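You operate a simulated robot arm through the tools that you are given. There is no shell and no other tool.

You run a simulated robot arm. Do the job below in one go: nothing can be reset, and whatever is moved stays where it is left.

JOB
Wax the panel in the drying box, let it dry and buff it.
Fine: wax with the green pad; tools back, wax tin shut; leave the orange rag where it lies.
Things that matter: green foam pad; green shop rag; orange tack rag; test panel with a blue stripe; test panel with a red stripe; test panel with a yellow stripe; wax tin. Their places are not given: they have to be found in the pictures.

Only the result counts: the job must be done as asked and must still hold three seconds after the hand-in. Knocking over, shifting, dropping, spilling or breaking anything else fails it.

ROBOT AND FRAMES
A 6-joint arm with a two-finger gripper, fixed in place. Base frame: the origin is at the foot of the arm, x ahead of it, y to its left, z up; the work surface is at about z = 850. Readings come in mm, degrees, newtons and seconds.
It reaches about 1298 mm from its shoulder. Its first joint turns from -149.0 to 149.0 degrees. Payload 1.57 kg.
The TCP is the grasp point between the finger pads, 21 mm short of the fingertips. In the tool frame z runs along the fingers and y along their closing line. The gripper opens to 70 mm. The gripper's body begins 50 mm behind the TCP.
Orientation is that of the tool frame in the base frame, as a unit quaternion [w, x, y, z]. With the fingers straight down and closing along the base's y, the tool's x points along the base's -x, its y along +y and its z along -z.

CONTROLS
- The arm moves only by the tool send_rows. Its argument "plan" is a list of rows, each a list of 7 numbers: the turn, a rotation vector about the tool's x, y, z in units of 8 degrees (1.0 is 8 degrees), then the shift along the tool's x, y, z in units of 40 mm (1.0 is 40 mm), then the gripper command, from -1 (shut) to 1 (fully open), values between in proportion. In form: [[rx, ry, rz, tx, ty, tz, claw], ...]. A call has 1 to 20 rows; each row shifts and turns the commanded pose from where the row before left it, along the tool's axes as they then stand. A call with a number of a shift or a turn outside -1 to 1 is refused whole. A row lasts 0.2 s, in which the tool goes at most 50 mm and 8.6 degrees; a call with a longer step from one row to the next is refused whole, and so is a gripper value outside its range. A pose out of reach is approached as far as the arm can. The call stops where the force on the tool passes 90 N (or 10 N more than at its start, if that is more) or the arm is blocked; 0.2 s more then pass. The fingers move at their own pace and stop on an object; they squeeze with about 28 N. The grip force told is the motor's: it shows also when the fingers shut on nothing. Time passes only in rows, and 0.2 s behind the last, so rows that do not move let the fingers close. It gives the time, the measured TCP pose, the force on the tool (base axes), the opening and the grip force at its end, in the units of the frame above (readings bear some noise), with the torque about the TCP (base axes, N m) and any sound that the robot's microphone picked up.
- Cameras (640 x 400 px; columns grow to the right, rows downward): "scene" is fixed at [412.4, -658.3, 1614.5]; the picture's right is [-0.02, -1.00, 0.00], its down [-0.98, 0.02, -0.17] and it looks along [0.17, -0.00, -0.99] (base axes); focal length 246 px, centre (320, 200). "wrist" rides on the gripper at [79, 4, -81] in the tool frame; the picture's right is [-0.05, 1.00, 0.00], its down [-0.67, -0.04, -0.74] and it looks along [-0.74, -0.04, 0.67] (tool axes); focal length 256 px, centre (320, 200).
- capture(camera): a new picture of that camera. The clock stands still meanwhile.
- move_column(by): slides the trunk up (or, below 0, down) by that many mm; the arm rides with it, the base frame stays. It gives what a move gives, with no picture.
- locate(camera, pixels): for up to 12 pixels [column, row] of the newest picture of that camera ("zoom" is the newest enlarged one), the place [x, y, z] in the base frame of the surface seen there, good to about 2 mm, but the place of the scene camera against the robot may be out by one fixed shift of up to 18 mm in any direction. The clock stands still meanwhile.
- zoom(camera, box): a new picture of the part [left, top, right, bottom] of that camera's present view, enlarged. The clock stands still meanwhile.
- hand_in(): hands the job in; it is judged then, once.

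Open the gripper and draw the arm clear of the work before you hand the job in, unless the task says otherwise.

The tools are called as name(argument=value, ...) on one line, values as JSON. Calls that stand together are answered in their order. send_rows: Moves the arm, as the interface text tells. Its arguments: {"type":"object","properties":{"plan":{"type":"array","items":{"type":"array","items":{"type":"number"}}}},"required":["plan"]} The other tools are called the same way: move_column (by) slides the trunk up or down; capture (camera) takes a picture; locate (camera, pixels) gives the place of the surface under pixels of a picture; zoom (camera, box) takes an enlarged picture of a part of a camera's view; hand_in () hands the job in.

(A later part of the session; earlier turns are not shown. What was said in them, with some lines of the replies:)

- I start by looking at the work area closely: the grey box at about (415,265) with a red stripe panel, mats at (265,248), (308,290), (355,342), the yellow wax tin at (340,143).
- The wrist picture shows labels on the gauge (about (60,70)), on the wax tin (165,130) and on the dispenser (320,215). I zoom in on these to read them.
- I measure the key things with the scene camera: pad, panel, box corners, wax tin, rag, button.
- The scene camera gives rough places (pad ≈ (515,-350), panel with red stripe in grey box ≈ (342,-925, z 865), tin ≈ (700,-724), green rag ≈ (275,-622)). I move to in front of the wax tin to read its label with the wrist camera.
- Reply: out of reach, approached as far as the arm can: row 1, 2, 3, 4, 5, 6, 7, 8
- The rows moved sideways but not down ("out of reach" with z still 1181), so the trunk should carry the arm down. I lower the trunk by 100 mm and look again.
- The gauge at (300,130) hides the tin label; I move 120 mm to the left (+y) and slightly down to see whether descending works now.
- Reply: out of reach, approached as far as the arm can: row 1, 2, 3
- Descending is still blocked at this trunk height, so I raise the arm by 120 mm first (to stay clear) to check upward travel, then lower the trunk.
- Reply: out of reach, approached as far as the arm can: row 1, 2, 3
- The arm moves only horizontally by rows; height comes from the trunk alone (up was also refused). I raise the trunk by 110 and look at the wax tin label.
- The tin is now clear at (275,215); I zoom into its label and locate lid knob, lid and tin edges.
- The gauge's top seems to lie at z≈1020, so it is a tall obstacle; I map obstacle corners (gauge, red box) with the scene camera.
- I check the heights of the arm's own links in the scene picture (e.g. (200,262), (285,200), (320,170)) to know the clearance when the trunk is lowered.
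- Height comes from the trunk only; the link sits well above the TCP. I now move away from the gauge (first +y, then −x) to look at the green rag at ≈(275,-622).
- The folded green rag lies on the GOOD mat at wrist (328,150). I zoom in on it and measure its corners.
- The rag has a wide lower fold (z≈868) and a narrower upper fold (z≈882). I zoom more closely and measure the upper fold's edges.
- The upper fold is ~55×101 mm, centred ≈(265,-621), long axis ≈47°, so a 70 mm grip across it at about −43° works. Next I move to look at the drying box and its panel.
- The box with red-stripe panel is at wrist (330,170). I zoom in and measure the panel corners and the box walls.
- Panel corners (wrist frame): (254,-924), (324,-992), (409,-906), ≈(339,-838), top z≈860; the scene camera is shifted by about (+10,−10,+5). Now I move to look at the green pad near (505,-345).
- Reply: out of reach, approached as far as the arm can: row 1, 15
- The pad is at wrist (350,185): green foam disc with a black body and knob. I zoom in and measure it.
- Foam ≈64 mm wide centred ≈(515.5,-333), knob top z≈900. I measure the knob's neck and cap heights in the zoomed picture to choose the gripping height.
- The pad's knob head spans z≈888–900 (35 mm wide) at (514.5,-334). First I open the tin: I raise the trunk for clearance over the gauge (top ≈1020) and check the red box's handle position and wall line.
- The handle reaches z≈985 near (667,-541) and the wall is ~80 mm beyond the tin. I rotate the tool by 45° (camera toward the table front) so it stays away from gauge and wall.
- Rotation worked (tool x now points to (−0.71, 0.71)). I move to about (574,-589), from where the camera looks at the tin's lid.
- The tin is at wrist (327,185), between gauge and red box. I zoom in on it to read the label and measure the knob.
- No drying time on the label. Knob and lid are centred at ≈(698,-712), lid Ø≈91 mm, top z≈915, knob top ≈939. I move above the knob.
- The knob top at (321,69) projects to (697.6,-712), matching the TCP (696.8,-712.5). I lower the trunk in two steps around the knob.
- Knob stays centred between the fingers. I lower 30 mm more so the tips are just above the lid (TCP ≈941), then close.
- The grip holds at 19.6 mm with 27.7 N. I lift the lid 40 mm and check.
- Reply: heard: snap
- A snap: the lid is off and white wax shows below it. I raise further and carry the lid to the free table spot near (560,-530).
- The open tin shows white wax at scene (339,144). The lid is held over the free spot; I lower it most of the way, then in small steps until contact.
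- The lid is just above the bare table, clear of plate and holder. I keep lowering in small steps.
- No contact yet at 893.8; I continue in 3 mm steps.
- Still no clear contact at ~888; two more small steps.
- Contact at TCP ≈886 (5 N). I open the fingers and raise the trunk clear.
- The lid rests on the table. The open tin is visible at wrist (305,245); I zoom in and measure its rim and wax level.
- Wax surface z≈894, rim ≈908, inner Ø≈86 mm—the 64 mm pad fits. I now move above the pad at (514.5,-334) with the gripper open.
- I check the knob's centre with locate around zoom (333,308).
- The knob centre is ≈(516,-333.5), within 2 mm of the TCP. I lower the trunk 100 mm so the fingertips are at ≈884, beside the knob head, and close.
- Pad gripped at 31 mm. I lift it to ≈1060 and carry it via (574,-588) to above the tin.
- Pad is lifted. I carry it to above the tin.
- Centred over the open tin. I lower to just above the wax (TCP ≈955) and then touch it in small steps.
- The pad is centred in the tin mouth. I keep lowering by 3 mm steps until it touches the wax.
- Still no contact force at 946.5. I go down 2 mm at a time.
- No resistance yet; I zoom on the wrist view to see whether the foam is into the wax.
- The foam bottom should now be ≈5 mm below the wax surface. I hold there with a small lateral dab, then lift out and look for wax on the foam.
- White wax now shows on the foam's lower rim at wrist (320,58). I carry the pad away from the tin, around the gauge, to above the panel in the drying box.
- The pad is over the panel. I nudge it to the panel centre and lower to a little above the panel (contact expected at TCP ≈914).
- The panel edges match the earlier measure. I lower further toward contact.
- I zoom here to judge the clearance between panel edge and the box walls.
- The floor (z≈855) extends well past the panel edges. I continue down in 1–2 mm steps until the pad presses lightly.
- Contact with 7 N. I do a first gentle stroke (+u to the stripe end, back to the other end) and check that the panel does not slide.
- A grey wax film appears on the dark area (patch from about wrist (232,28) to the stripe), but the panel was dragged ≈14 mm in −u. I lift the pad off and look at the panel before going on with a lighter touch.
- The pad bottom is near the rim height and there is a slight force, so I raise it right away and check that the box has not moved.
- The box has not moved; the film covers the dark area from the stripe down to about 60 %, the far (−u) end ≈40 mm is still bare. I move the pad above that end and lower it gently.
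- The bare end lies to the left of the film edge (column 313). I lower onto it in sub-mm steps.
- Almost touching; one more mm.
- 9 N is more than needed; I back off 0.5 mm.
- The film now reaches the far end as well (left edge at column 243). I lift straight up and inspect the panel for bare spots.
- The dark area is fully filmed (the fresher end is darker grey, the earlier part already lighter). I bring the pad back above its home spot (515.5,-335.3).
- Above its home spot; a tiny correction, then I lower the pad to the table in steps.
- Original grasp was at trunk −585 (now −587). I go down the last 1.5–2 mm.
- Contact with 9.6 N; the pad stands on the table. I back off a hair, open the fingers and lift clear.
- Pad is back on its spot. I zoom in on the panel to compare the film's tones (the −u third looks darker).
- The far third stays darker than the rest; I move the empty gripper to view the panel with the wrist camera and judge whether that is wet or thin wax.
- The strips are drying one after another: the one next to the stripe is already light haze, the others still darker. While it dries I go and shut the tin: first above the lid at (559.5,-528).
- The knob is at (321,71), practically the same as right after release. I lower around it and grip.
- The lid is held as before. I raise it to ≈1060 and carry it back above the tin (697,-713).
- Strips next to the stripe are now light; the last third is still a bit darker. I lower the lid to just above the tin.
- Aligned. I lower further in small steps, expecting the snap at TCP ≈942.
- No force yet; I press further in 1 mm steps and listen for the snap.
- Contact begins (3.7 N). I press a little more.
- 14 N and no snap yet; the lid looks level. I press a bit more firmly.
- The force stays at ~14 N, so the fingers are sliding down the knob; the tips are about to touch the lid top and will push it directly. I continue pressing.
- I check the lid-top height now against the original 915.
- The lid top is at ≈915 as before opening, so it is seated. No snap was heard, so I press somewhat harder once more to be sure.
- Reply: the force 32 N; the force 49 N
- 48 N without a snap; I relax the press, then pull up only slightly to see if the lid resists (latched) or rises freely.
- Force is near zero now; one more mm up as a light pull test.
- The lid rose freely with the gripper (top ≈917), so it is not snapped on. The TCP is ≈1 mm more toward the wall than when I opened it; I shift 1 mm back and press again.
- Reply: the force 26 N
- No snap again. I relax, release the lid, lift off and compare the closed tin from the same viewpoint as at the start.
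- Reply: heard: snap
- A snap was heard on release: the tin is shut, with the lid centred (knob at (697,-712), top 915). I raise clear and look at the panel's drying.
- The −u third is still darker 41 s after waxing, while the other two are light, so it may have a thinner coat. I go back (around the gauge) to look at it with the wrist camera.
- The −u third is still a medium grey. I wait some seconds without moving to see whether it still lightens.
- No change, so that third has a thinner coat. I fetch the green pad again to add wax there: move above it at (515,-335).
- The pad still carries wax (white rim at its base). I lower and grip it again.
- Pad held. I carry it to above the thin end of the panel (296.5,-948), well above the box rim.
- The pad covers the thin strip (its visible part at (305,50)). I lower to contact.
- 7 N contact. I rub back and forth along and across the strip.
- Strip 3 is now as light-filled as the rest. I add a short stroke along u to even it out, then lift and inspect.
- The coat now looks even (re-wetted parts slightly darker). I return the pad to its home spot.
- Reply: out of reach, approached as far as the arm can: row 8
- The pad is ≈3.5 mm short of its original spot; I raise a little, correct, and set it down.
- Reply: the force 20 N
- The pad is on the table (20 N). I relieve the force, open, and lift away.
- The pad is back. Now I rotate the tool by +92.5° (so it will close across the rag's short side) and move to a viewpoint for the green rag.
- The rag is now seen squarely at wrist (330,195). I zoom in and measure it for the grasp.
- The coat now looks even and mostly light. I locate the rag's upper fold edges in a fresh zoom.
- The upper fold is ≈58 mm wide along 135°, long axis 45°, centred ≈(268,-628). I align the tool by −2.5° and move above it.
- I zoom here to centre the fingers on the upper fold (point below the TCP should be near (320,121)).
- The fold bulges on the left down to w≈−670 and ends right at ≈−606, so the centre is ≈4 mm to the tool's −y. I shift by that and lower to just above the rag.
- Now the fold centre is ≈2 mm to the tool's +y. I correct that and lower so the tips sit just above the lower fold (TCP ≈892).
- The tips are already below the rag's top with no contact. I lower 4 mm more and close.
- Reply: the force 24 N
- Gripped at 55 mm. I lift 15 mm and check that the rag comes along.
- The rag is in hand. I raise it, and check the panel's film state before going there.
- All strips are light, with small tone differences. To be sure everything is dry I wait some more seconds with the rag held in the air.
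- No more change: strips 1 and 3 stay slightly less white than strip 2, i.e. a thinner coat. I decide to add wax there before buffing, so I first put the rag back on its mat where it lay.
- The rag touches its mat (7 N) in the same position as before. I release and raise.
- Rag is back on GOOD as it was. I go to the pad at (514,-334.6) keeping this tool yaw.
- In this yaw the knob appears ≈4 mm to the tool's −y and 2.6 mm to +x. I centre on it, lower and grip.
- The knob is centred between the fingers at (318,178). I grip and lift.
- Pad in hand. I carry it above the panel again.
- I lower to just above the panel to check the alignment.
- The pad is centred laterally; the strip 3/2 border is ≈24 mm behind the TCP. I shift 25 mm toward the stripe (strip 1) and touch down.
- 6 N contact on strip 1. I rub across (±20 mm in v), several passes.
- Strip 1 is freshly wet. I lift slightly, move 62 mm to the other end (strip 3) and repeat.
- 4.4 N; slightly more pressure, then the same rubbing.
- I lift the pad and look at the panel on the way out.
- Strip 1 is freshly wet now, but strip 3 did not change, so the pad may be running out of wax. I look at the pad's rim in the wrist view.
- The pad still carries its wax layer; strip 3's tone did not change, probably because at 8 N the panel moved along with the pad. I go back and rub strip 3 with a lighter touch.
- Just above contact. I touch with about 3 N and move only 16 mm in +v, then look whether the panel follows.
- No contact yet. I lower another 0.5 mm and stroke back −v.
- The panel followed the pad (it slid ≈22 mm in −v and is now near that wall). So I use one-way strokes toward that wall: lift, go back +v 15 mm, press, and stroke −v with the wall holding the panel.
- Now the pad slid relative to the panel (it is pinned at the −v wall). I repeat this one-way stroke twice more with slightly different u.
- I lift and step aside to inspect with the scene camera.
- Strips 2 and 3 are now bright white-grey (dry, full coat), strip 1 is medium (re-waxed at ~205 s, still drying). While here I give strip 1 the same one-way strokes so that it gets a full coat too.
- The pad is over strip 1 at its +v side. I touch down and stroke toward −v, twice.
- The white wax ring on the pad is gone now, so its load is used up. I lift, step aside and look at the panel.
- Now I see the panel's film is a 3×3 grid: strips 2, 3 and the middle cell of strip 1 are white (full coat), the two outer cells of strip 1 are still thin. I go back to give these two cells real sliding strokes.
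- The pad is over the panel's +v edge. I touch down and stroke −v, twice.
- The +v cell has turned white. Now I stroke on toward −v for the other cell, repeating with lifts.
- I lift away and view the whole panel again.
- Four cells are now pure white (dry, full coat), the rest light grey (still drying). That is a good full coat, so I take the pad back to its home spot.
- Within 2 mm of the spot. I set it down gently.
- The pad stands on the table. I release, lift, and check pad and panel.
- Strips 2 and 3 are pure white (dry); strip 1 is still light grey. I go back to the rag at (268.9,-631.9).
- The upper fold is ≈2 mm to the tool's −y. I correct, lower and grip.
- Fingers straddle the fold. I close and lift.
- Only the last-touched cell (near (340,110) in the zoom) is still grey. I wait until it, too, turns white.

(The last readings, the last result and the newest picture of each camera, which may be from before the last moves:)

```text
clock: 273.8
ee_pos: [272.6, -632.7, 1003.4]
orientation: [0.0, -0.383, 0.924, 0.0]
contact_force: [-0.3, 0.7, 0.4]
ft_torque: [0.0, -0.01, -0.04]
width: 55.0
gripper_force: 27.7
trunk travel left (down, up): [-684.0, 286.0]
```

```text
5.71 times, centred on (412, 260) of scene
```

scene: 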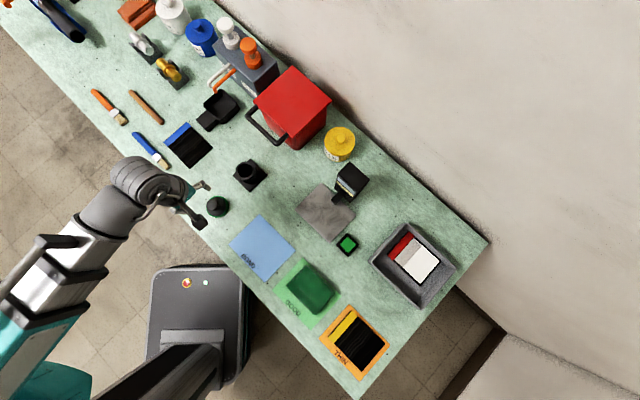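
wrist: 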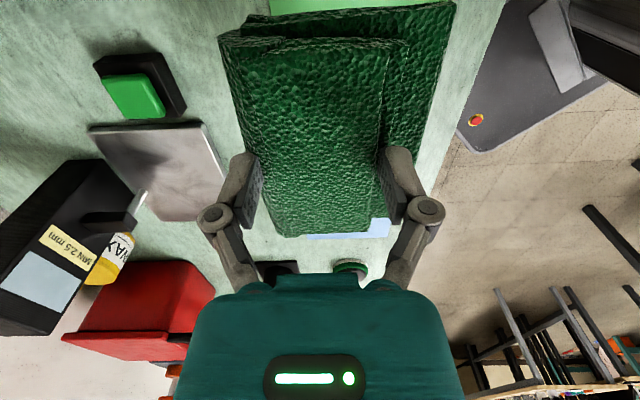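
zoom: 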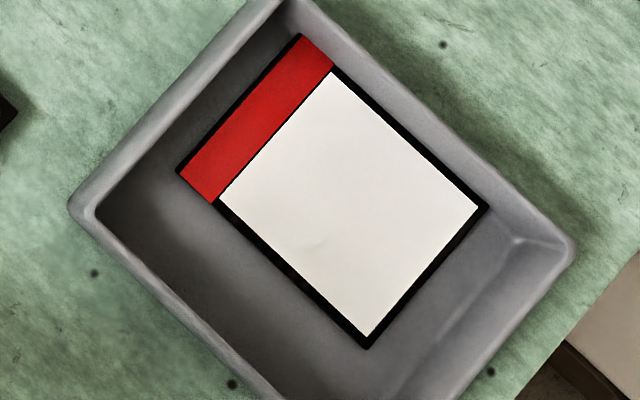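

All nine cells are uniformly white: the wax is dry. Now I carry the rag over the panel to buff it.

send_rows(plan=[[0, 0, 0, 0.49, -0.742, 0, -1], [0, 0, 0, 0.49, -0.742, 0, -1], [0, 0, 0, 0.49, -0.742, 0, -1], [0, 0, 0, 0.49, -0.742, 0, -1], [0, 0, 0, 0.49, -0.742, 0, -1], [0, 0, 0, 0.49, -0.742, 0, -1], [0, 0, 0, 0.49, -0.742, 0, -1], [0, 0, 0, 0.49, -0.742, 0, -1], [0, 0, 0, 0, 0, 0, -1]])

move_column(by=-50)

capture(camera="wrist")

capture(camera="scene")

```text
clock: 275.8
ee_pos: [330.0, -912.6, 1003.1]
orientation: [0.001, -0.383, 0.924, 0.0]
contact_force: [0.2, 0.5, -0.7]
ft_torque: [0.01, 0.01, -0.02]
width: 55.1
gripper_force: 28.0
trunk travel left (down, up): [-684.0, 286.0]
```

```text
clock: 276.8
ee_pos: [328.6, -911.6, 953.0]
orientation: [0.0, -0.382, 0.924, 0.001]
contact_force: [0.0, -0.2, 1.1]
ft_torque: [-0.01, 0.0, 0.03]
width: 55.0
gripper_force: 27.5
trunk travel left (down, up): [-634.0, 336.0]
```

```text
taken
```

wrist: 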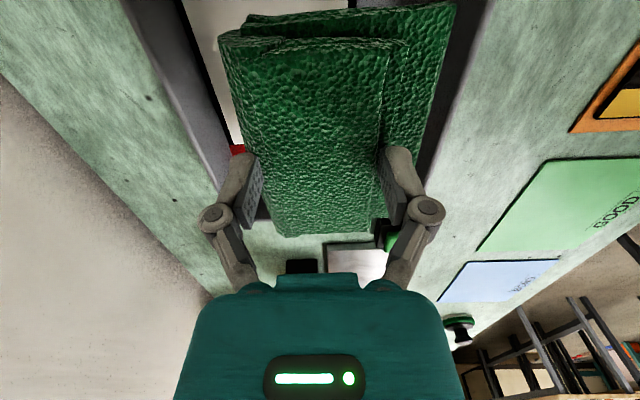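

```text
taken
```

scene: 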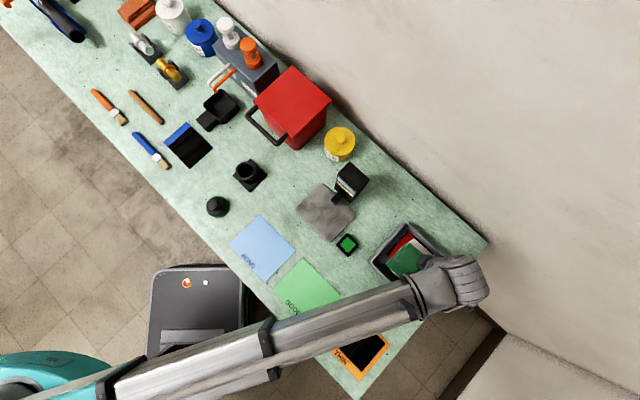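

To keep the rag's right edge clear of the wall I shift 8 mm to −v before lowering into the box.

send_rows(plan=[[0, 0, 0, 0, -0.25, 0, -1], [0, 0, 0, 0, 0, 0, -1]])

move_column(by=-30)

capture(camera="wrist")

zoom(camera="scene", box=[360, 210, 470, 310])

```text
clock: 277.4
ee_pos: [337.0, -918.5, 952.7]
orientation: [0.0, -0.384, 0.924, 0.002]
contact_force: [0.3, 1.4, -0.1]
ft_torque: [-0.01, 0.0, -0.02]
width: 54.8
gripper_force: 28.4
trunk travel left (down, up): [-634.0, 336.0]
```

```text
clock: 278.1
ee_pos: [336.5, -919.1, 922.0]
orientation: [-0.001, -0.383, 0.924, 0.001]
contact_force: [0.5, -0.2, -0.6]
ft_torque: [0.0, -0.03, -0.03]
width: 55.0
gripper_force: 28.5
trunk travel left (down, up): [-604.0, 366.0]
```

```text
taken
```

wrist: 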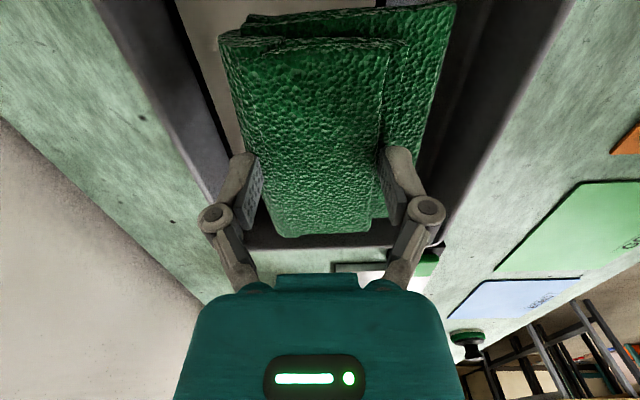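

```text
4.00 times, centred on (415, 260) of scene
```

zoom: 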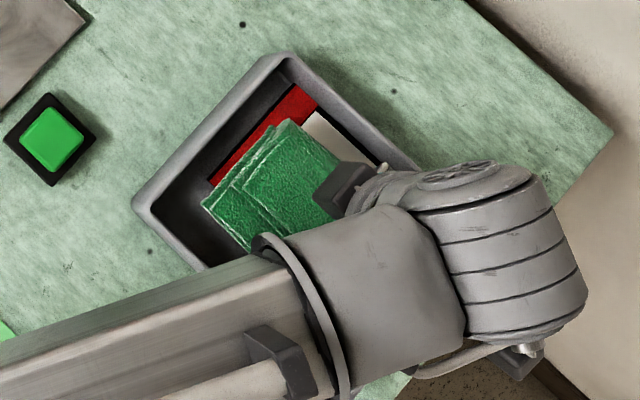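

The rag is inside the box walls without contact. I lower to the panel.

move_column(by=-19)

move_column(by=-2)

move_column(by=-1)

```text
clock: 278.8
ee_pos: [336.7, -917.8, 904.4]
orientation: [0.0, -0.383, 0.924, 0.001]
contact_force: [1.4, 0.4, -0.2]
ft_torque: [-0.03, -0.04, 0.05]
width: 55.1
gripper_force: 27.8
trunk travel left (down, up): [-585.0, 385.0]
```

```text
clock: 279.3
ee_pos: [337.4, -919.1, 902.3]
orientation: [0.0, -0.383, 0.924, 0.001]
contact_force: [0.2, -0.9, 0.5]
ft_torque: [-0.04, 0.01, 0.03]
width: 55.0
gripper_force: 28.1
trunk travel left (down, up): [-583.0, 387.0]
```

```text
clock: 279.8
ee_pos: [337.7, -919.6, 901.5]
orientation: [0.0, -0.382, 0.924, 0.001]
contact_force: [-0.2, 0.7, -0.1]
ft_torque: [0.01, -0.02, -0.02]
width: 55.1
gripper_force: 28.4
trunk travel left (down, up): [-582.0, 388.0]
```

No contact yet at TCP 901.5; I go on in 1 mm steps.

move_column(by=-1)

move_column(by=-1)

```text
clock: 280.3
ee_pos: [336.1, -918.1, 900.4]
orientation: [0.0, -0.382, 0.924, 0.001]
contact_force: [0.1, -1.5, 5.7]
ft_torque: [-0.06, -0.04, -0.06]
width: 54.6
gripper_force: 27.7
trunk travel left (down, up): [-581.0, 389.0]
```

```text
clock: 280.8
ee_pos: [336.0, -917.8, 899.4]
orientation: [0.0, -0.383, 0.924, 0.0]
contact_force: [1.1, -4.8, 15.2]
ft_torque: [-0.05, -0.08, 0.02]
width: 55.0
gripper_force: 28.5
trunk travel left (down, up): [-580.0, 390.0]
```

15 N; I back off 0.7 mm and make a first stroke −v (panel held by that wall).

move_column(by=0.7)

send_rows(plan=[[0, 0, 0, 0, -0.2, 0, -1], [0, 0, 0, 0, -0.2, 0, -1], [0, 0, 0, 0, -0.2, 0, -1]])

capture(camera="wrist")

```text
clock: 281.3
ee_pos: [336.5, -918.2, 900.2]
orientation: [0.0, -0.383, 0.924, 0.001]
contact_force: [-0.3, -2.5, 8.2]
ft_torque: [-0.1, -0.04, 0.01]
width: 55.1
gripper_force: 27.5
trunk travel left (down, up): [-581.0, 389.0]
```

```text
clock: 282.1
ee_pos: [353.6, -935.7, 899.5]
orientation: [-0.001, -0.382, 0.924, 0.001]
contact_force: [-2.3, 1.2, 5.3]
ft_torque: [0.1, 0.11, 0.0]
width: 54.9
gripper_force: 28.3
trunk travel left (down, up): [-581.0, 389.0]
```

```text
taken
```

wrist: 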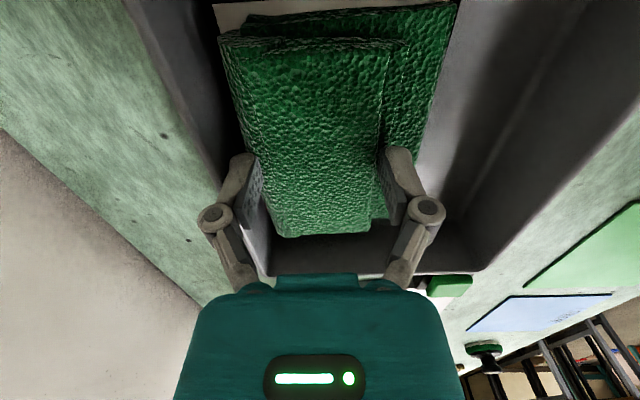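

The rag slid over the panel. I repeat the one-way stroke: lift 4 mm, back +v, press, stroke −v.

move_column(by=4)

send_rows(plan=[[0, 0, 0, 0, 0.35, 0, -1], [0, 0, 0, 0, 0.35, 0, -1], [0, 0, 0, 0, 0, 0, -1]])

move_column(by=-4)

send_rows(plan=[[0, 0, 0, 0, -0.2333, 0, -1], [0, 0, 0, 0, -0.2333, 0, -1], [0, 0, 0, 0, -0.2333, 0, -1]])

move_column(by=90)

send_rows(plan=[[0, 0, 0, 0, 0.95, 0, -1], [0, 0, 0, 0, 0.95, 0, -1], [0, 0, 0, 0, 0.95, 0, -1], [0, 0, 0, 0, 0.95, 0, -1], [0, 0, 0, 0, 0.95, 0, -1], [0, 0, 0, 0, 0, 0, -1]])

zoom(camera="scene", box=[360, 210, 470, 310])

```text
clock: 282.6
ee_pos: [354.4, -936.5, 903.5]
orientation: [-0.001, -0.383, 0.924, 0.0]
contact_force: [1.1, -0.2, -0.4]
ft_torque: [-0.01, -0.02, 0.0]
width: 55.1
gripper_force: 28.0
trunk travel left (down, up): [-585.0, 385.0]
```

```text
clock: 283.4
ee_pos: [333.2, -917.2, 903.0]
orientation: [-0.001, -0.382, 0.924, 0.001]
contact_force: [-0.6, -0.7, -0.8]
ft_torque: [0.02, 0.01, -0.01]
width: 55.1
gripper_force: 28.2
trunk travel left (down, up): [-585.0, 385.0]
```

```text
clock: 284.0
ee_pos: [334.0, -918.7, 899.9]
orientation: [0.0, -0.383, 0.924, 0.001]
contact_force: [0.6, -1.3, 7.5]
ft_torque: [-0.05, -0.05, -0.03]
width: 54.7
gripper_force: 28.4
trunk travel left (down, up): [-581.0, 389.0]
```

```text
clock: 284.8
ee_pos: [352.6, -936.9, 899.8]
orientation: [0.0, -0.382, 0.924, 0.001]
contact_force: [-1.6, 0.5, 4.6]
ft_torque: [0.06, 0.03, 0.0]
width: 54.7
gripper_force: 27.6
trunk travel left (down, up): [-581.0, 389.0]
```

```text
clock: 286.0
ee_pos: [353.9, -936.2, 989.4]
orientation: [0.0, -0.383, 0.924, 0.002]
contact_force: [0.9, -0.4, 0.2]
ft_torque: [-0.02, 0.0, -0.03]
width: 54.9
gripper_force: 28.5
trunk travel left (down, up): [-671.0, 299.0]
```

```text
clock: 287.4
ee_pos: [218.5, -804.1, 988.7]
orientation: [0.0, -0.383, 0.924, 0.0]
contact_force: [-0.1, -0.8, 0.0]
ft_torque: [-0.03, -0.01, -0.01]
width: 55.1
gripper_force: 27.8
trunk travel left (down, up): [-671.0, 299.0]
```

```text
4.00 times, centred on (415, 260) of scene
```

zoom: 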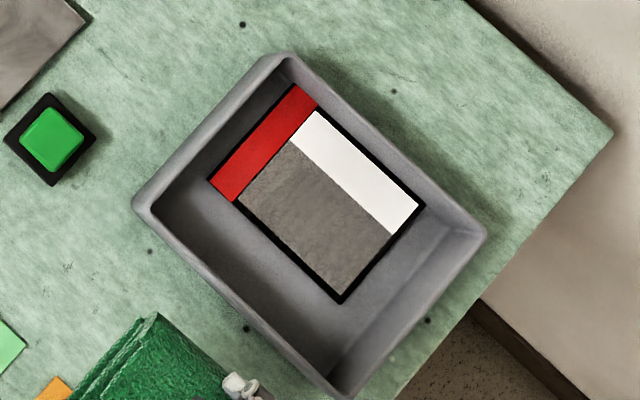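

The rag works: the middle and +v rows are buffed to grey, only the −v row is still white. I go back and now drag the panel toward the +v wall so the −v row comes under the rag.

send_rows(plan=[[0, 0, 0, 0, -0.956, 0, -1], [0, 0, 0, 0, -0.956, 0, -1], [0, 0, 0, 0, -0.956, 0, -1], [0, 0, 0, 0, -0.956, 0, -1], [0, 0, 0, 0, -0.956, 0, -1], [0, 0, 0, 0, 0, 0, -1]])

move_column(by=-84)

capture(camera="wrist")

move_column(by=-6)

```text
clock: 288.8
ee_pos: [354.9, -937.9, 989.5]
orientation: [-0.001, -0.383, 0.924, 0.001]
contact_force: [0.3, 0.3, -0.6]
ft_torque: [-0.01, 0.01, -0.04]
width: 54.9
gripper_force: 27.9
trunk travel left (down, up): [-671.0, 299.0]
```

```text
clock: 290.0
ee_pos: [355.2, -937.1, 904.8]
orientation: [0.0, -0.383, 0.924, 0.001]
contact_force: [-0.4, -1.0, -0.6]
ft_torque: [0.04, 0.01, -0.03]
width: 54.6
gripper_force: 28.5
trunk travel left (down, up): [-587.0, 383.0]
```

```text
taken
```

wrist: 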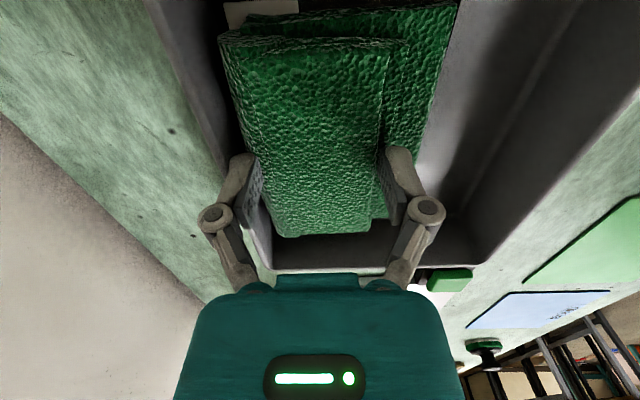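

```text
clock: 290.6
ee_pos: [355.1, -937.0, 900.0]
orientation: [0.0, -0.382, 0.924, 0.0]
contact_force: [0.8, -0.4, 5.6]
ft_torque: [0.0, -0.01, 0.03]
width: 55.0
gripper_force: 27.8
trunk travel left (down, up): [-581.0, 389.0]
```

Contact 5.6 N. I stroke +v 36 mm, dragging the panel to the +v side.

send_rows(plan=[[0, 0, 0, 0, 0.225, 0, -1], [0, 0, 0, 0, 0.225, 0, -1], [0, 0, 0, 0, 0.225, 0, -1], [0, 0, 0, 0, 0.225, 0, -1]])

move_column(by=5)

capture(camera="wrist")

send_rows(plan=[[0, 0, 0, 0, -0.45, 0, -1], [0, 0, 0, 0, -0.45, 0, -1], [0, 0, 0, 0, 0, 0, -1]])

capture(camera="wrist")

```text
clock: 291.6
ee_pos: [330.1, -910.9, 900.5]
orientation: [-0.001, -0.382, 0.924, 0.001]
contact_force: [0.6, -0.5, 7.1]
ft_torque: [-0.05, 0.0, -0.03]
width: 55.0
gripper_force: 28.1
trunk travel left (down, up): [-581.0, 389.0]
```

```text
clock: 292.1
ee_pos: [329.7, -910.7, 904.3]
orientation: [0.0, -0.383, 0.924, 0.001]
contact_force: [0.7, 0.5, 0.0]
ft_torque: [0.0, -0.04, 0.0]
width: 54.8
gripper_force: 28.2
trunk travel left (down, up): [-586.0, 384.0]
```

```text
taken
```

wrist: 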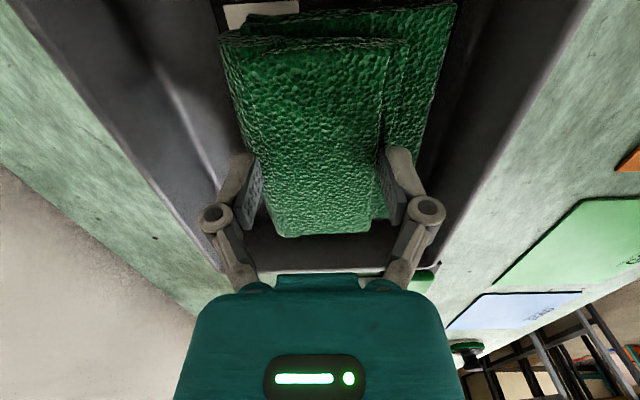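

```text
clock: 292.9
ee_pos: [356.3, -937.3, 903.4]
orientation: [-0.001, -0.383, 0.924, 0.001]
contact_force: [-0.1, -0.2, -0.3]
ft_torque: [-0.01, 0.0, 0.01]
width: 54.9
gripper_force: 28.1
trunk travel left (down, up): [-586.0, 384.0]
```

```text
taken
```

wrist: 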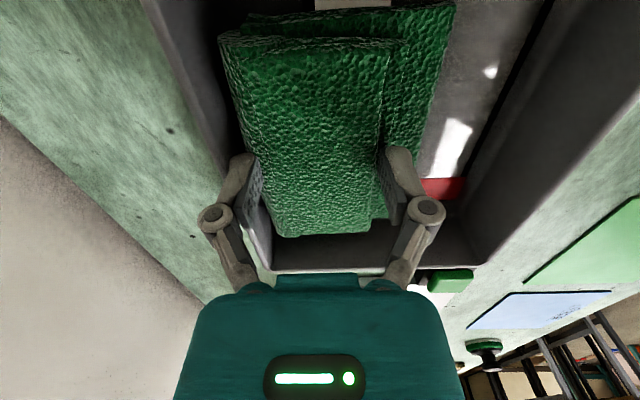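

The panel moved along to the +v side (its edge now at columns 470–545). I press again and stroke +v, now with slip.

move_column(by=-5)

send_rows(plan=[[0, 0, 0, 0, 0.225, 0, -1], [0, 0, 0, 0, 0.225, 0, -1], [0, 0, 0, 0, 0.225, 0, -1], [0, 0, 0, 0, 0.225, 0, -1]])

move_column(by=5)

send_rows(plan=[[0, 0, 0, 0, -0.45, 0, -1], [0, 0, 0, 0, -0.45, 0, -1], [0, 0, 0, 0, 0, 0, -1]])

capture(camera="wrist")

```text
clock: 293.5
ee_pos: [356.1, -936.6, 899.8]
orientation: [0.0, -0.383, 0.924, 0.001]
contact_force: [0.8, 0.1, 5.9]
ft_torque: [0.05, 0.05, -0.01]
width: 54.9
gripper_force: 28.0
trunk travel left (down, up): [-581.0, 389.0]
```

```text
clock: 294.5
ee_pos: [331.3, -912.2, 900.2]
orientation: [0.0, -0.382, 0.924, 0.001]
contact_force: [1.1, -1.0, 5.2]
ft_torque: [-0.06, -0.07, 0.01]
width: 55.3
gripper_force: 27.7
trunk travel left (down, up): [-581.0, 389.0]
```

```text
clock: 295.0
ee_pos: [330.1, -910.8, 904.1]
orientation: [0.0, -0.382, 0.924, 0.002]
contact_force: [-0.1, 0.3, 0.1]
ft_torque: [0.04, 0.01, 0.03]
width: 55.0
gripper_force: 28.3
trunk travel left (down, up): [-586.0, 384.0]
```

```text
clock: 295.8
ee_pos: [357.4, -935.6, 903.2]
orientation: [0.0, -0.383, 0.924, 0.001]
contact_force: [-0.1, 0.2, -0.9]
ft_torque: [-0.03, 0.02, 0.01]
width: 55.0
gripper_force: 27.9
trunk travel left (down, up): [-586.0, 384.0]
```

```text
taken
```

wrist: 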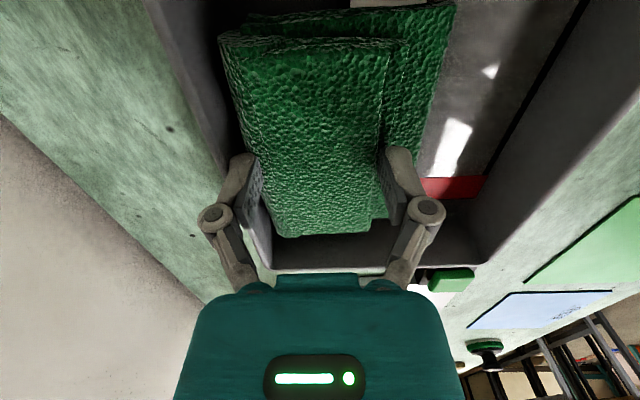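

I repeat this stroke twice more and then inspect.

move_column(by=-5)

send_rows(plan=[[0, 0, 0, 0, 0.225, 0, -1], [0, 0, 0, 0, 0.225, 0, -1], [0, 0, 0, 0, 0.225, 0, -1], [0, 0, 0, 0, 0.225, 0, -1]])

move_column(by=90)

send_rows(plan=[[0, 0, 0, 0, 0.9, 0, -1], [0, 0, 0, 0, 0.9, 0, -1], [0, 0, 0, 0, 0.9, 0, -1], [0, 0, 0, 0, 0.9, 0, -1], [0, 0, 0, 0, 0, 0, -1]])

zoom(camera="scene", box=[360, 210, 470, 310])

```text
clock: 296.3
ee_pos: [356.7, -936.5, 899.9]
orientation: [0.0, -0.382, 0.924, 0.001]
contact_force: [0.7, -0.3, 4.9]
ft_torque: [0.06, 0.13, -0.02]
width: 54.9
gripper_force: 28.1
trunk travel left (down, up): [-581.0, 389.0]
```

```text
clock: 297.3
ee_pos: [331.6, -909.2, 899.1]
orientation: [0.0, -0.383, 0.924, 0.001]
contact_force: [0.8, -0.9, 6.2]
ft_torque: [-0.08, -0.06, -0.03]
width: 54.9
gripper_force: 28.2
trunk travel left (down, up): [-581.0, 389.0]
```

```text
clock: 298.6
ee_pos: [331.8, -910.2, 988.8]
orientation: [0.0, -0.383, 0.924, 0.001]
contact_force: [-0.3, -0.8, 0.1]
ft_torque: [-0.03, 0.0, -0.03]
width: 55.1
gripper_force: 27.9
trunk travel left (down, up): [-671.0, 299.0]
```

```text
clock: 299.8
ee_pos: [229.2, -809.9, 989.4]
orientation: [-0.001, -0.383, 0.924, 0.001]
contact_force: [-0.1, -0.6, 0.3]
ft_torque: [0.0, 0.01, 0.03]
width: 55.1
gripper_force: 27.6
trunk travel left (down, up): [-671.0, 299.0]
```

```text
4.00 times, centred on (415, 260) of scene
```

zoom: 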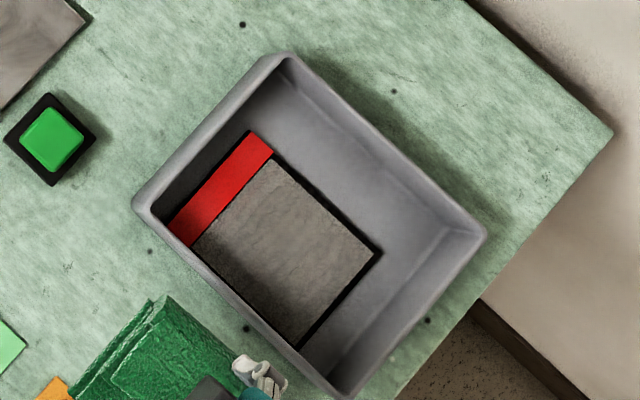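

All the white haze is gone; the area is an even dark grey. I zoom in to judge uniformity.

zoom(camera="scene", box=[378, 235, 438, 305])

capture(camera="wrist")

```text
5.71 times, centred on (408, 270) of scene
```

zoom: 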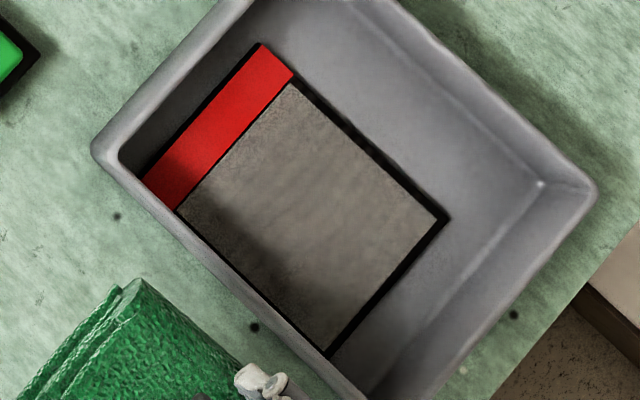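

```text
taken
```

wrist: 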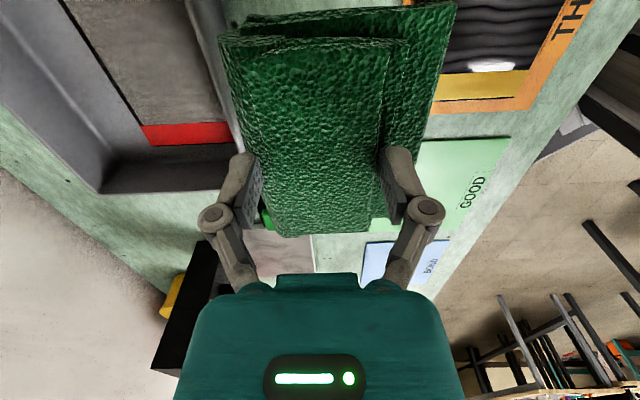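

The tone is even. For safety I add some more buffing strokes, with the panel held at the +v wall.

send_rows(plan=[[0, 0, 0, 0.0925, -0.9975, 0, -1], [0, 0, 0, 0.0925, -0.9975, 0, -1], [0, 0, 0, 0.0925, -0.9975, 0, -1], [0, 0, 0, 0.0925, -0.9975, 0, -1], [0, 0, 0, 0, 0, 0, -1]])

move_column(by=-84)

move_column(by=-6)

send_rows(plan=[[0, 0, 0, 0, 0.225, 0, -1], [0, 0, 0, 0, 0.225, 0, -1], [0, 0, 0, 0, 0.225, 0, -1], [0, 0, 0, 0, 0.225, 0, -1]])

capture(camera="wrist")

```text
clock: 301.0
ee_pos: [333.8, -933.6, 989.5]
orientation: [-0.001, -0.382, 0.924, 0.0]
contact_force: [0.3, -1.5, -0.6]
ft_torque: [0.01, 0.0, -0.01]
width: 54.8
gripper_force: 28.1
trunk travel left (down, up): [-671.0, 299.0]
```

```text
clock: 302.2
ee_pos: [332.1, -934.2, 905.0]
orientation: [0.0, -0.383, 0.924, 0.001]
contact_force: [0.4, 0.5, -0.1]
ft_torque: [-0.03, -0.02, 0.03]
width: 55.0
gripper_force: 28.2
trunk travel left (down, up): [-587.0, 383.0]
```

```text
clock: 302.7
ee_pos: [332.7, -933.7, 899.7]
orientation: [0.0, -0.383, 0.924, 0.001]
contact_force: [0.6, -1.6, 4.3]
ft_torque: [-0.03, 0.01, -0.01]
width: 55.1
gripper_force: 28.0
trunk travel left (down, up): [-581.0, 389.0]
```

```text
clock: 303.7
ee_pos: [308.3, -907.6, 900.8]
orientation: [0.0, -0.383, 0.924, 0.001]
contact_force: [5.1, -6.7, 9.4]
ft_torque: [-0.06, -0.11, -0.15]
width: 55.2
gripper_force: 28.0
trunk travel left (down, up): [-581.0, 389.0]
```

```text
taken
```

wrist: 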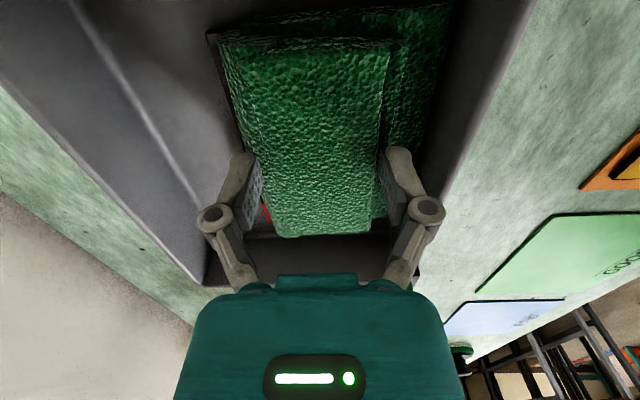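

There is a lateral reaction of ~8 N: the rag's edge reached the +v wall. I back off, then lift and check that the box has not moved.

send_rows(plan=[[0, 0, 0, 0, -0.2, 0, -1], [0, 0, 0, 0, -0.2, 0, -1], [0, 0, 0, 0, 0, 0, -1]])

move_column(by=5)

zoom(camera="scene", box=[360, 210, 470, 310])

```text
clock: 304.5
ee_pos: [318.5, -918.1, 899.7]
orientation: [-0.001, -0.383, 0.924, 0.001]
contact_force: [-1.3, 0.7, 3.2]
ft_torque: [-0.05, 0.01, -0.03]
width: 55.0
gripper_force: 28.2
trunk travel left (down, up): [-581.0, 389.0]
```

```text
clock: 305.1
ee_pos: [319.2, -918.9, 903.6]
orientation: [-0.001, -0.383, 0.924, 0.001]
contact_force: [-0.2, 0.5, -0.7]
ft_torque: [-0.03, 0.01, 0.0]
width: 54.9
gripper_force: 27.9
trunk travel left (down, up): [-586.0, 384.0]
```

```text
4.00 times, centred on (415, 260) of scene
```

zoom: 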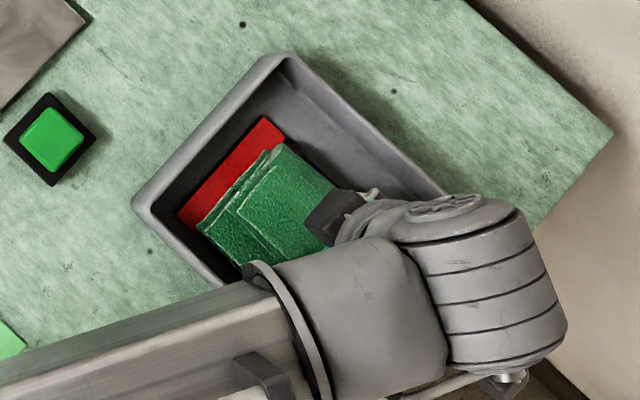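

The box is unmoved. I finish with strokes in −v: first dragging the panel to that wall, then one more with slip.

move_column(by=-5)

send_rows(plan=[[0, 0, 0, 0, -0.25, 0, -1], [0, 0, 0, 0, -0.25, 0, -1], [0, 0, 0, 0, -0.25, 0, -1], [0, 0, 0, 0, -0.25, 0, -1]])

move_column(by=5)

send_rows(plan=[[0, 0, 0, 0, 0.45, 0, -1], [0, 0, 0, 0, 0.45, 0, -1], [0, 0, 0, 0, 0, 0, -1]])

move_column(by=-5)

send_rows(plan=[[0, 0, 0, 0, -0.225, 0, -1], [0, 0, 0, 0, -0.225, 0, -1], [0, 0, 0, 0, -0.225, 0, -1], [0, 0, 0, 0, -0.225, 0, -1]])

capture(camera="wrist")

```text
clock: 305.6
ee_pos: [319.1, -918.2, 899.9]
orientation: [0.001, -0.383, 0.924, 0.001]
contact_force: [-1.1, -0.9, 4.8]
ft_torque: [-0.04, -0.01, -0.02]
width: 55.1
gripper_force: 28.2
trunk travel left (down, up): [-581.0, 389.0]
```

```text
clock: 306.6
ee_pos: [346.9, -946.2, 899.2]
orientation: [-0.001, -0.383, 0.924, 0.001]
contact_force: [-0.5, 0.7, 2.3]
ft_torque: [0.02, 0.05, 0.02]
width: 55.1
gripper_force: 27.9
trunk travel left (down, up): [-581.0, 389.0]
```

```text
clock: 307.2
ee_pos: [347.7, -946.7, 903.9]
orientation: [-0.001, -0.382, 0.924, 0.001]
contact_force: [0.4, 0.4, -0.4]
ft_torque: [0.01, 0.04, -0.04]
width: 55.1
gripper_force: 28.4
trunk travel left (down, up): [-586.0, 384.0]
```

```text
clock: 308.0
ee_pos: [320.5, -922.2, 903.9]
orientation: [0.0, -0.382, 0.924, 0.0]
contact_force: [0.3, 0.3, -0.1]
ft_torque: [-0.01, -0.03, 0.0]
width: 55.0
gripper_force: 27.8
trunk travel left (down, up): [-586.0, 384.0]
```

```text
clock: 308.5
ee_pos: [322.1, -921.4, 899.5]
orientation: [0.0, -0.382, 0.924, 0.001]
contact_force: [-0.3, -0.4, 4.3]
ft_torque: [-0.02, 0.0, -0.03]
width: 55.3
gripper_force: 28.7
trunk travel left (down, up): [-581.0, 389.0]
```

```text
clock: 309.5
ee_pos: [346.4, -946.0, 899.7]
orientation: [0.0, -0.383, 0.924, 0.0]
contact_force: [-0.1, 0.4, 3.5]
ft_torque: [0.0, 0.01, 0.02]
width: 55.2
gripper_force: 27.6
trunk travel left (down, up): [-581.0, 389.0]
```

```text
taken
```

wrist: 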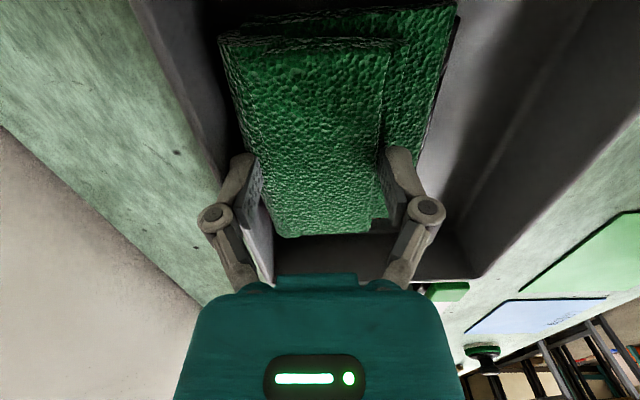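

I lift out and view the panel from aside.

move_column(by=100)

send_rows(plan=[[0, 0, 0, -0.3, 0.92, 0, -1], [0, 0, 0, -0.3, 0.92, 0, -1], [0, 0, 0, -0.3, 0.92, 0, -1], [0, 0, 0, -0.3, 0.92, 0, -1], [0, 0, 0, -0.3, 0.92, 0, -1], [0, 0, 0, -0.3, 0.92, 0, -1], [0, 0, 0, 0, 0, 0, -1]])

zoom(camera="scene", box=[360, 210, 470, 310])

zoom(camera="scene", box=[382, 230, 442, 300])

```text
clock: 310.8
ee_pos: [347.2, -946.4, 999.2]
orientation: [0.0, -0.383, 0.924, 0.001]
contact_force: [0.3, -0.3, -0.6]
ft_torque: [-0.03, -0.01, -0.04]
width: 55.1
gripper_force: 28.3
trunk travel left (down, up): [-681.0, 289.0]
```

```text
clock: 312.4
ee_pos: [241.0, -743.4, 999.3]
orientation: [0.0, -0.383, 0.924, 0.0]
contact_force: [0.1, 0.0, -0.4]
ft_torque: [-0.02, 0.02, -0.02]
width: 55.2
gripper_force: 28.4
trunk travel left (down, up): [-681.0, 289.0]
```

```text
4.00 times, centred on (415, 260) of scene
```

zoom: 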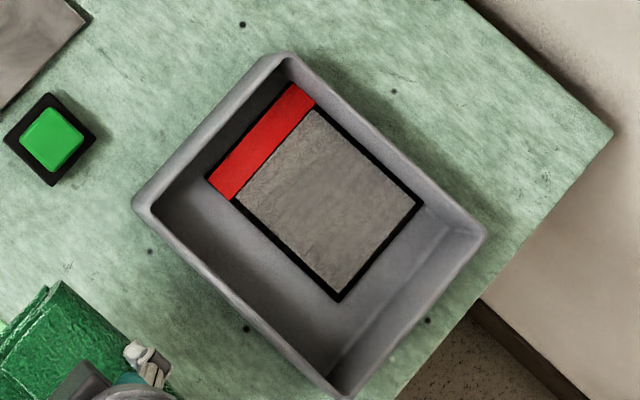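

```text
5.71 times, centred on (412, 265) of scene
```

zoom: 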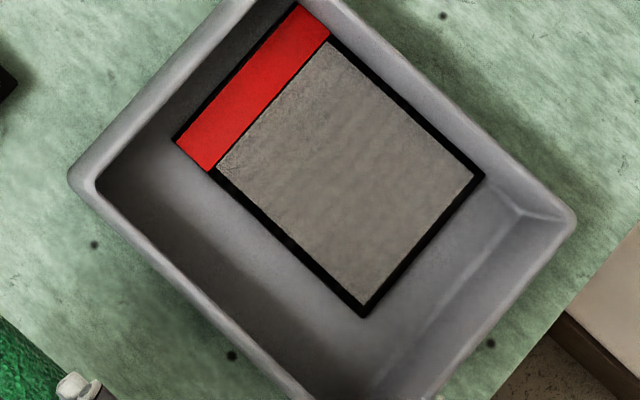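

The panel is evenly buffed, unchanged by the extra strokes. I return the rag to its place on the GOOD mat (TCP home (272,-632.8)).

send_rows(plan=[[0, 0, 0, -0.834, 0.469, 0, -1], [0, 0, 0, -0.834, 0.469, 0, -1], [0, 0, 0, -0.834, 0.469, 0, -1], [0, 0, 0, 0, 0, 0, -1]])

send_rows(plan=[[0, 0, 0, 0, 0, 0, -1]])

capture(camera="wrist")

```text
clock: 313.4
ee_pos: [273.5, -627.8, 999.5]
orientation: [-0.001, -0.383, 0.924, 0.001]
contact_force: [0.3, 0.2, -0.8]
ft_torque: [-0.02, 0.0, 0.0]
width: 55.0
gripper_force: 28.6
trunk travel left (down, up): [-681.0, 289.0]
```

```text
clock: 313.8
ee_pos: [272.2, -628.5, 998.3]
orientation: [0.0, -0.382, 0.924, 0.0]
contact_force: [0.1, 0.0, -0.5]
ft_torque: [0.0, -0.01, -0.01]
width: 54.9
gripper_force: 27.9
trunk travel left (down, up): [-681.0, 289.0]
```

```text
taken
```

wrist: 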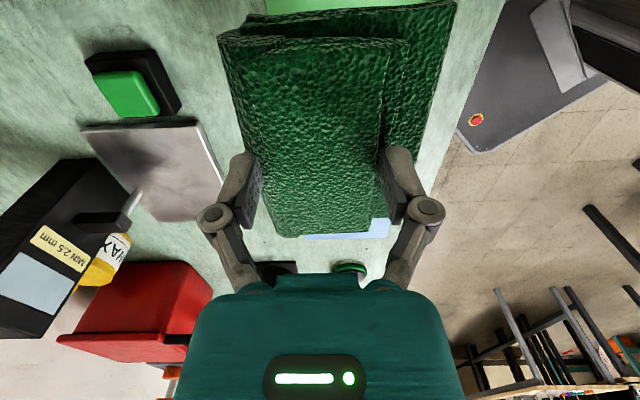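

I correct ≈4.6 mm in −y and lower the rag onto the mat.

send_rows(plan=[[0, 0, 0, 0.09, -0.0725, 0, -1], [0, 0, 0, 0, 0, 0, -1]])

move_column(by=-102)

capture(camera="wrist")

move_column(by=-4)

```text
clock: 314.4
ee_pos: [271.6, -632.4, 1000.3]
orientation: [-0.001, -0.383, 0.924, 0.001]
contact_force: [0.1, 1.1, -0.6]
ft_torque: [0.0, 0.0, -0.03]
width: 55.0
gripper_force: 28.0
trunk travel left (down, up): [-681.0, 289.0]
```

```text
clock: 315.8
ee_pos: [272.6, -632.3, 897.7]
orientation: [0.0, -0.383, 0.924, 0.001]
contact_force: [0.5, 0.0, 1.4]
ft_torque: [0.03, -0.02, 0.05]
width: 54.5
gripper_force: 27.7
trunk travel left (down, up): [-579.0, 391.0]
```

```text
taken
```

wrist: 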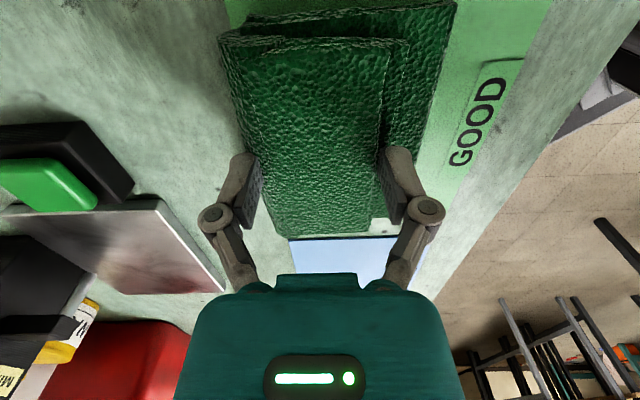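

```text
clock: 316.3
ee_pos: [271.8, -631.5, 892.7]
orientation: [0.0, -0.383, 0.924, 0.0]
contact_force: [0.3, 0.1, -0.6]
ft_torque: [-0.01, 0.01, -0.04]
width: 55.0
gripper_force: 28.3
trunk travel left (down, up): [-575.0, 395.0]
```

A little further until contact, then I release.

move_column(by=-1)

move_column(by=-0.5)

```text
clock: 316.8
ee_pos: [272.6, -632.7, 892.5]
orientation: [-0.001, -0.383, 0.924, 0.001]
contact_force: [0.8, -1.8, 6.7]
ft_torque: [-0.02, -0.03, -0.01]
width: 55.1
gripper_force: 28.1
trunk travel left (down, up): [-574.0, 396.0]
```

```text
clock: 317.3
ee_pos: [272.0, -631.1, 891.8]
orientation: [0.0, -0.383, 0.924, 0.001]
contact_force: [2.1, -3.9, 16.6]
ft_torque: [0.01, -0.03, 0.02]
width: 55.1
gripper_force: 27.5
trunk travel left (down, up): [-573.0, 397.0]
```

The rag rests on the mat. I relieve the pressure, open and rise, then look over the whole scene.

move_column(by=0.8)

send_rows(plan=[[0, 0, 0, 0, 0, 0, 1], [0, 0, 0, 0, 0, 0, 1], [0, 0, 0, 0, 0, 0, 1], [0, 0, 0, 0, 0, 0, 1]])

move_column(by=140)

capture(camera="wrist")

capture(camera="scene")

```text
clock: 317.8
ee_pos: [272.4, -632.8, 891.5]
orientation: [0.0, -0.383, 0.924, 0.0]
contact_force: [0.4, -1.0, 4.2]
ft_torque: [-0.16, -0.07, -0.04]
width: 55.0
gripper_force: 28.2
trunk travel left (down, up): [-574.0, 396.0]
```

```text
clock: 318.8
ee_pos: [271.8, -632.7, 892.9]
orientation: [0.0, -0.383, 0.924, 0.001]
contact_force: [-0.2, 0.5, -0.2]
ft_torque: [-0.02, 0.0, -0.04]
width: 69.7
gripper_force: 0.1
trunk travel left (down, up): [-574.0, 396.0]
```

```text
clock: 320.5
ee_pos: [273.0, -632.4, 1033.3]
orientation: [-0.001, -0.383, 0.924, 0.001]
contact_force: [-0.8, 0.0, 0.1]
ft_torque: [0.0, -0.01, -0.02]
width: 70.0
gripper_force: 0.0
trunk travel left (down, up): [-714.0, 256.0]
```

```text
taken
```

wrist: 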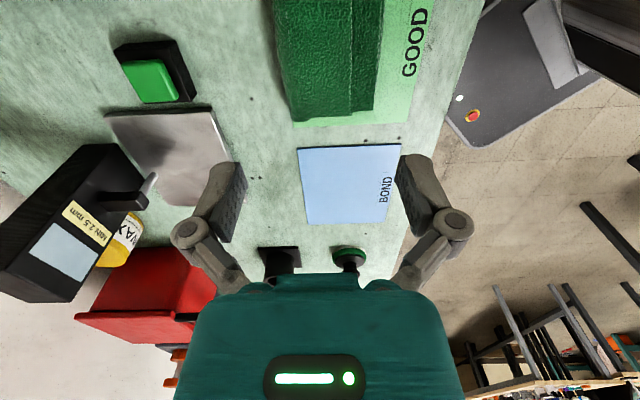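

```text
taken
```

scene: 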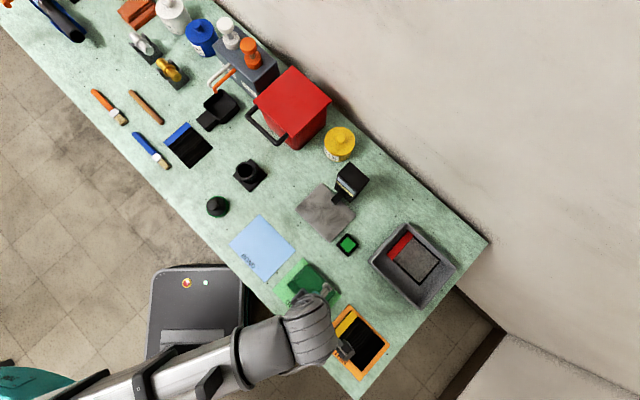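

Everything is back. I raise the trunk and draw the arm to near its start position for a final look.

move_column(by=140)

send_rows(plan=[[0, 0, 0, -0.898, -0.061, 0, 1], [0, 0, 0, -0.898, -0.061, 0, 1], [0, 0, 0, -0.898, -0.061, 0, 1], [0, 0, 0, -0.898, -0.061, 0, 1], [0, 0, 0, -0.898, -0.061, 0, 1], [0, 0, 0, -0.898, -0.061, 0, 1], [0, 0, 0, -0.898, -0.061, 0, 1], [0, 0, 0, -0.898, -0.061, 0, 1], [0, 0, 0, -0.898, -0.061, 0, 1], [0, 0, 0, 0, 0, 0, 1]])

capture(camera="scene")

zoom(camera="scene", box=[382, 230, 442, 300])

zoom(camera="scene", box=[260, 100, 400, 200])

zoom(camera="scene", box=[220, 200, 400, 400])

zoom(camera="scene", box=[190, 185, 245, 225])

```text
clock: 322.2
ee_pos: [273.0, -632.2, 1171.9]
orientation: [-0.001, -0.382, 0.924, 0.001]
contact_force: [0.6, 0.6, 0.1]
ft_torque: [0.02, 0.02, -0.02]
width: 70.0
gripper_force: 0.0
trunk travel left (down, up): [-854.0, 116.0]
```

```text
clock: 324.4
ee_pos: [515.7, -422.6, 1173.0]
orientation: [0.0, -0.382, 0.924, 0.001]
contact_force: [0.7, -0.6, 0.0]
ft_torque: [0.02, -0.01, 0.01]
width: 70.1
gripper_force: 0.2
trunk travel left (down, up): [-854.0, 116.0]
```

```text
taken
```

scene: 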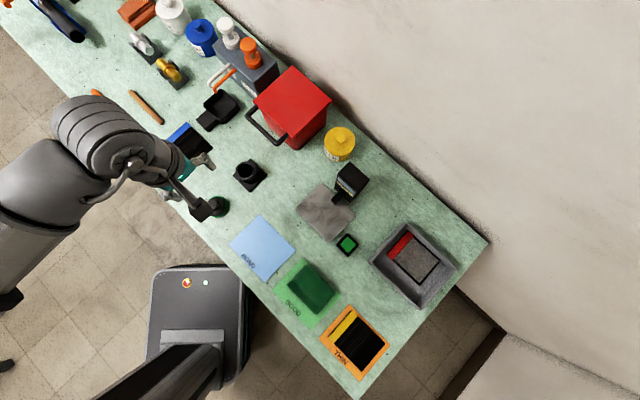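

```text
5.71 times, centred on (412, 265) of scene
```

zoom: 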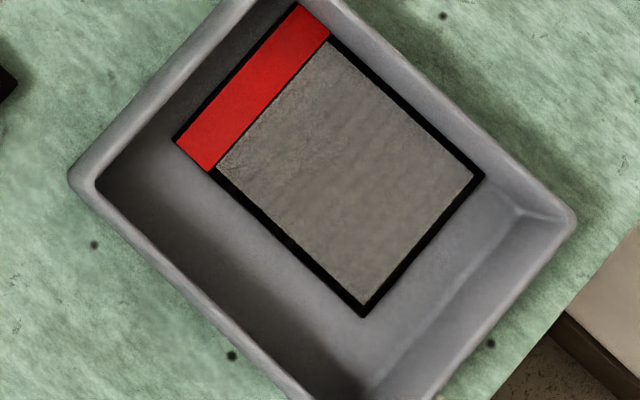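

```text
4.00 times, centred on (330, 150) of scene
```

zoom: 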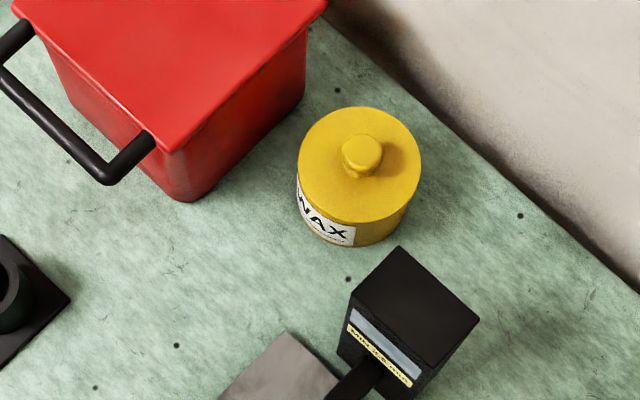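

```text
2.00 times, centred on (310, 300) of scene
```

zoom: 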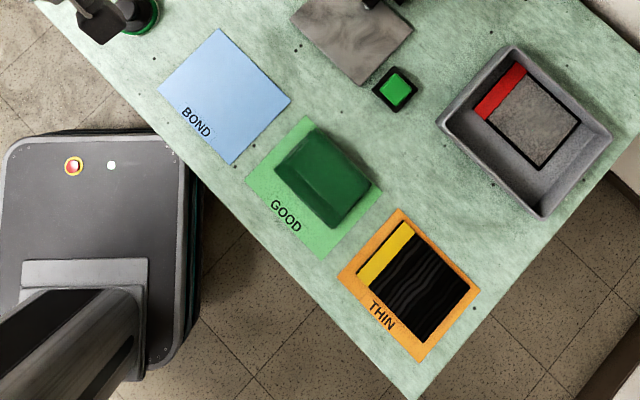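

```text
10.00 times, centred on (218, 205) of scene
```

zoom: 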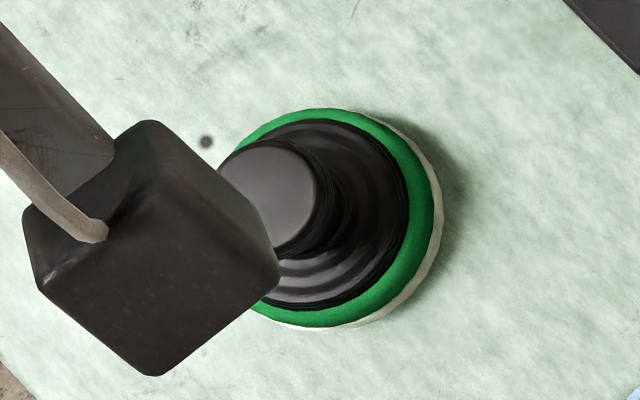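

The tin is shut, the pad and rag are back on their spots (within about 10 mm). The red-stripe panel lies evenly buffed in the box, and the orange rag and everything else is untouched. The gripper is open and high above the bench, so I hand in.

hand_in()

```text
The job is handed in.
```

I waxed the red-stripe panel in the drying box with the green pad, let it dry and buffed it with the green shop rag. The job is handed in.

- **Waxing:** The first coat came out thin in places because the panel slid along with the pad. I added more until the whole area below the stripe was covered.
- **Drying:** I waited until every part had turned evenly white before buffing.
- **Buffing:** The white haze is gone and the surface is an even grey. Extra strokes made no further visible change, so I took that as finished.
- **Wax tin:** The lid snapped shut and sits as it did at the start.
- **Pad and rag:** The green pad is within about 3 mm of its original spot, still with a little wax on its rim. The green rag is back on the GOOD mat, about 9 mm from where it lay.
- **Panel position:** The panel is still in the box but about 20 to 30 mm from where it started, because it slid during rubbing. The box did not move.
- **Left alone:** I did not touch the orange rag, and nothing else on the bench looks disturbed. The pad brushed the box rim once and the rag's edge pressed its inside wall once.
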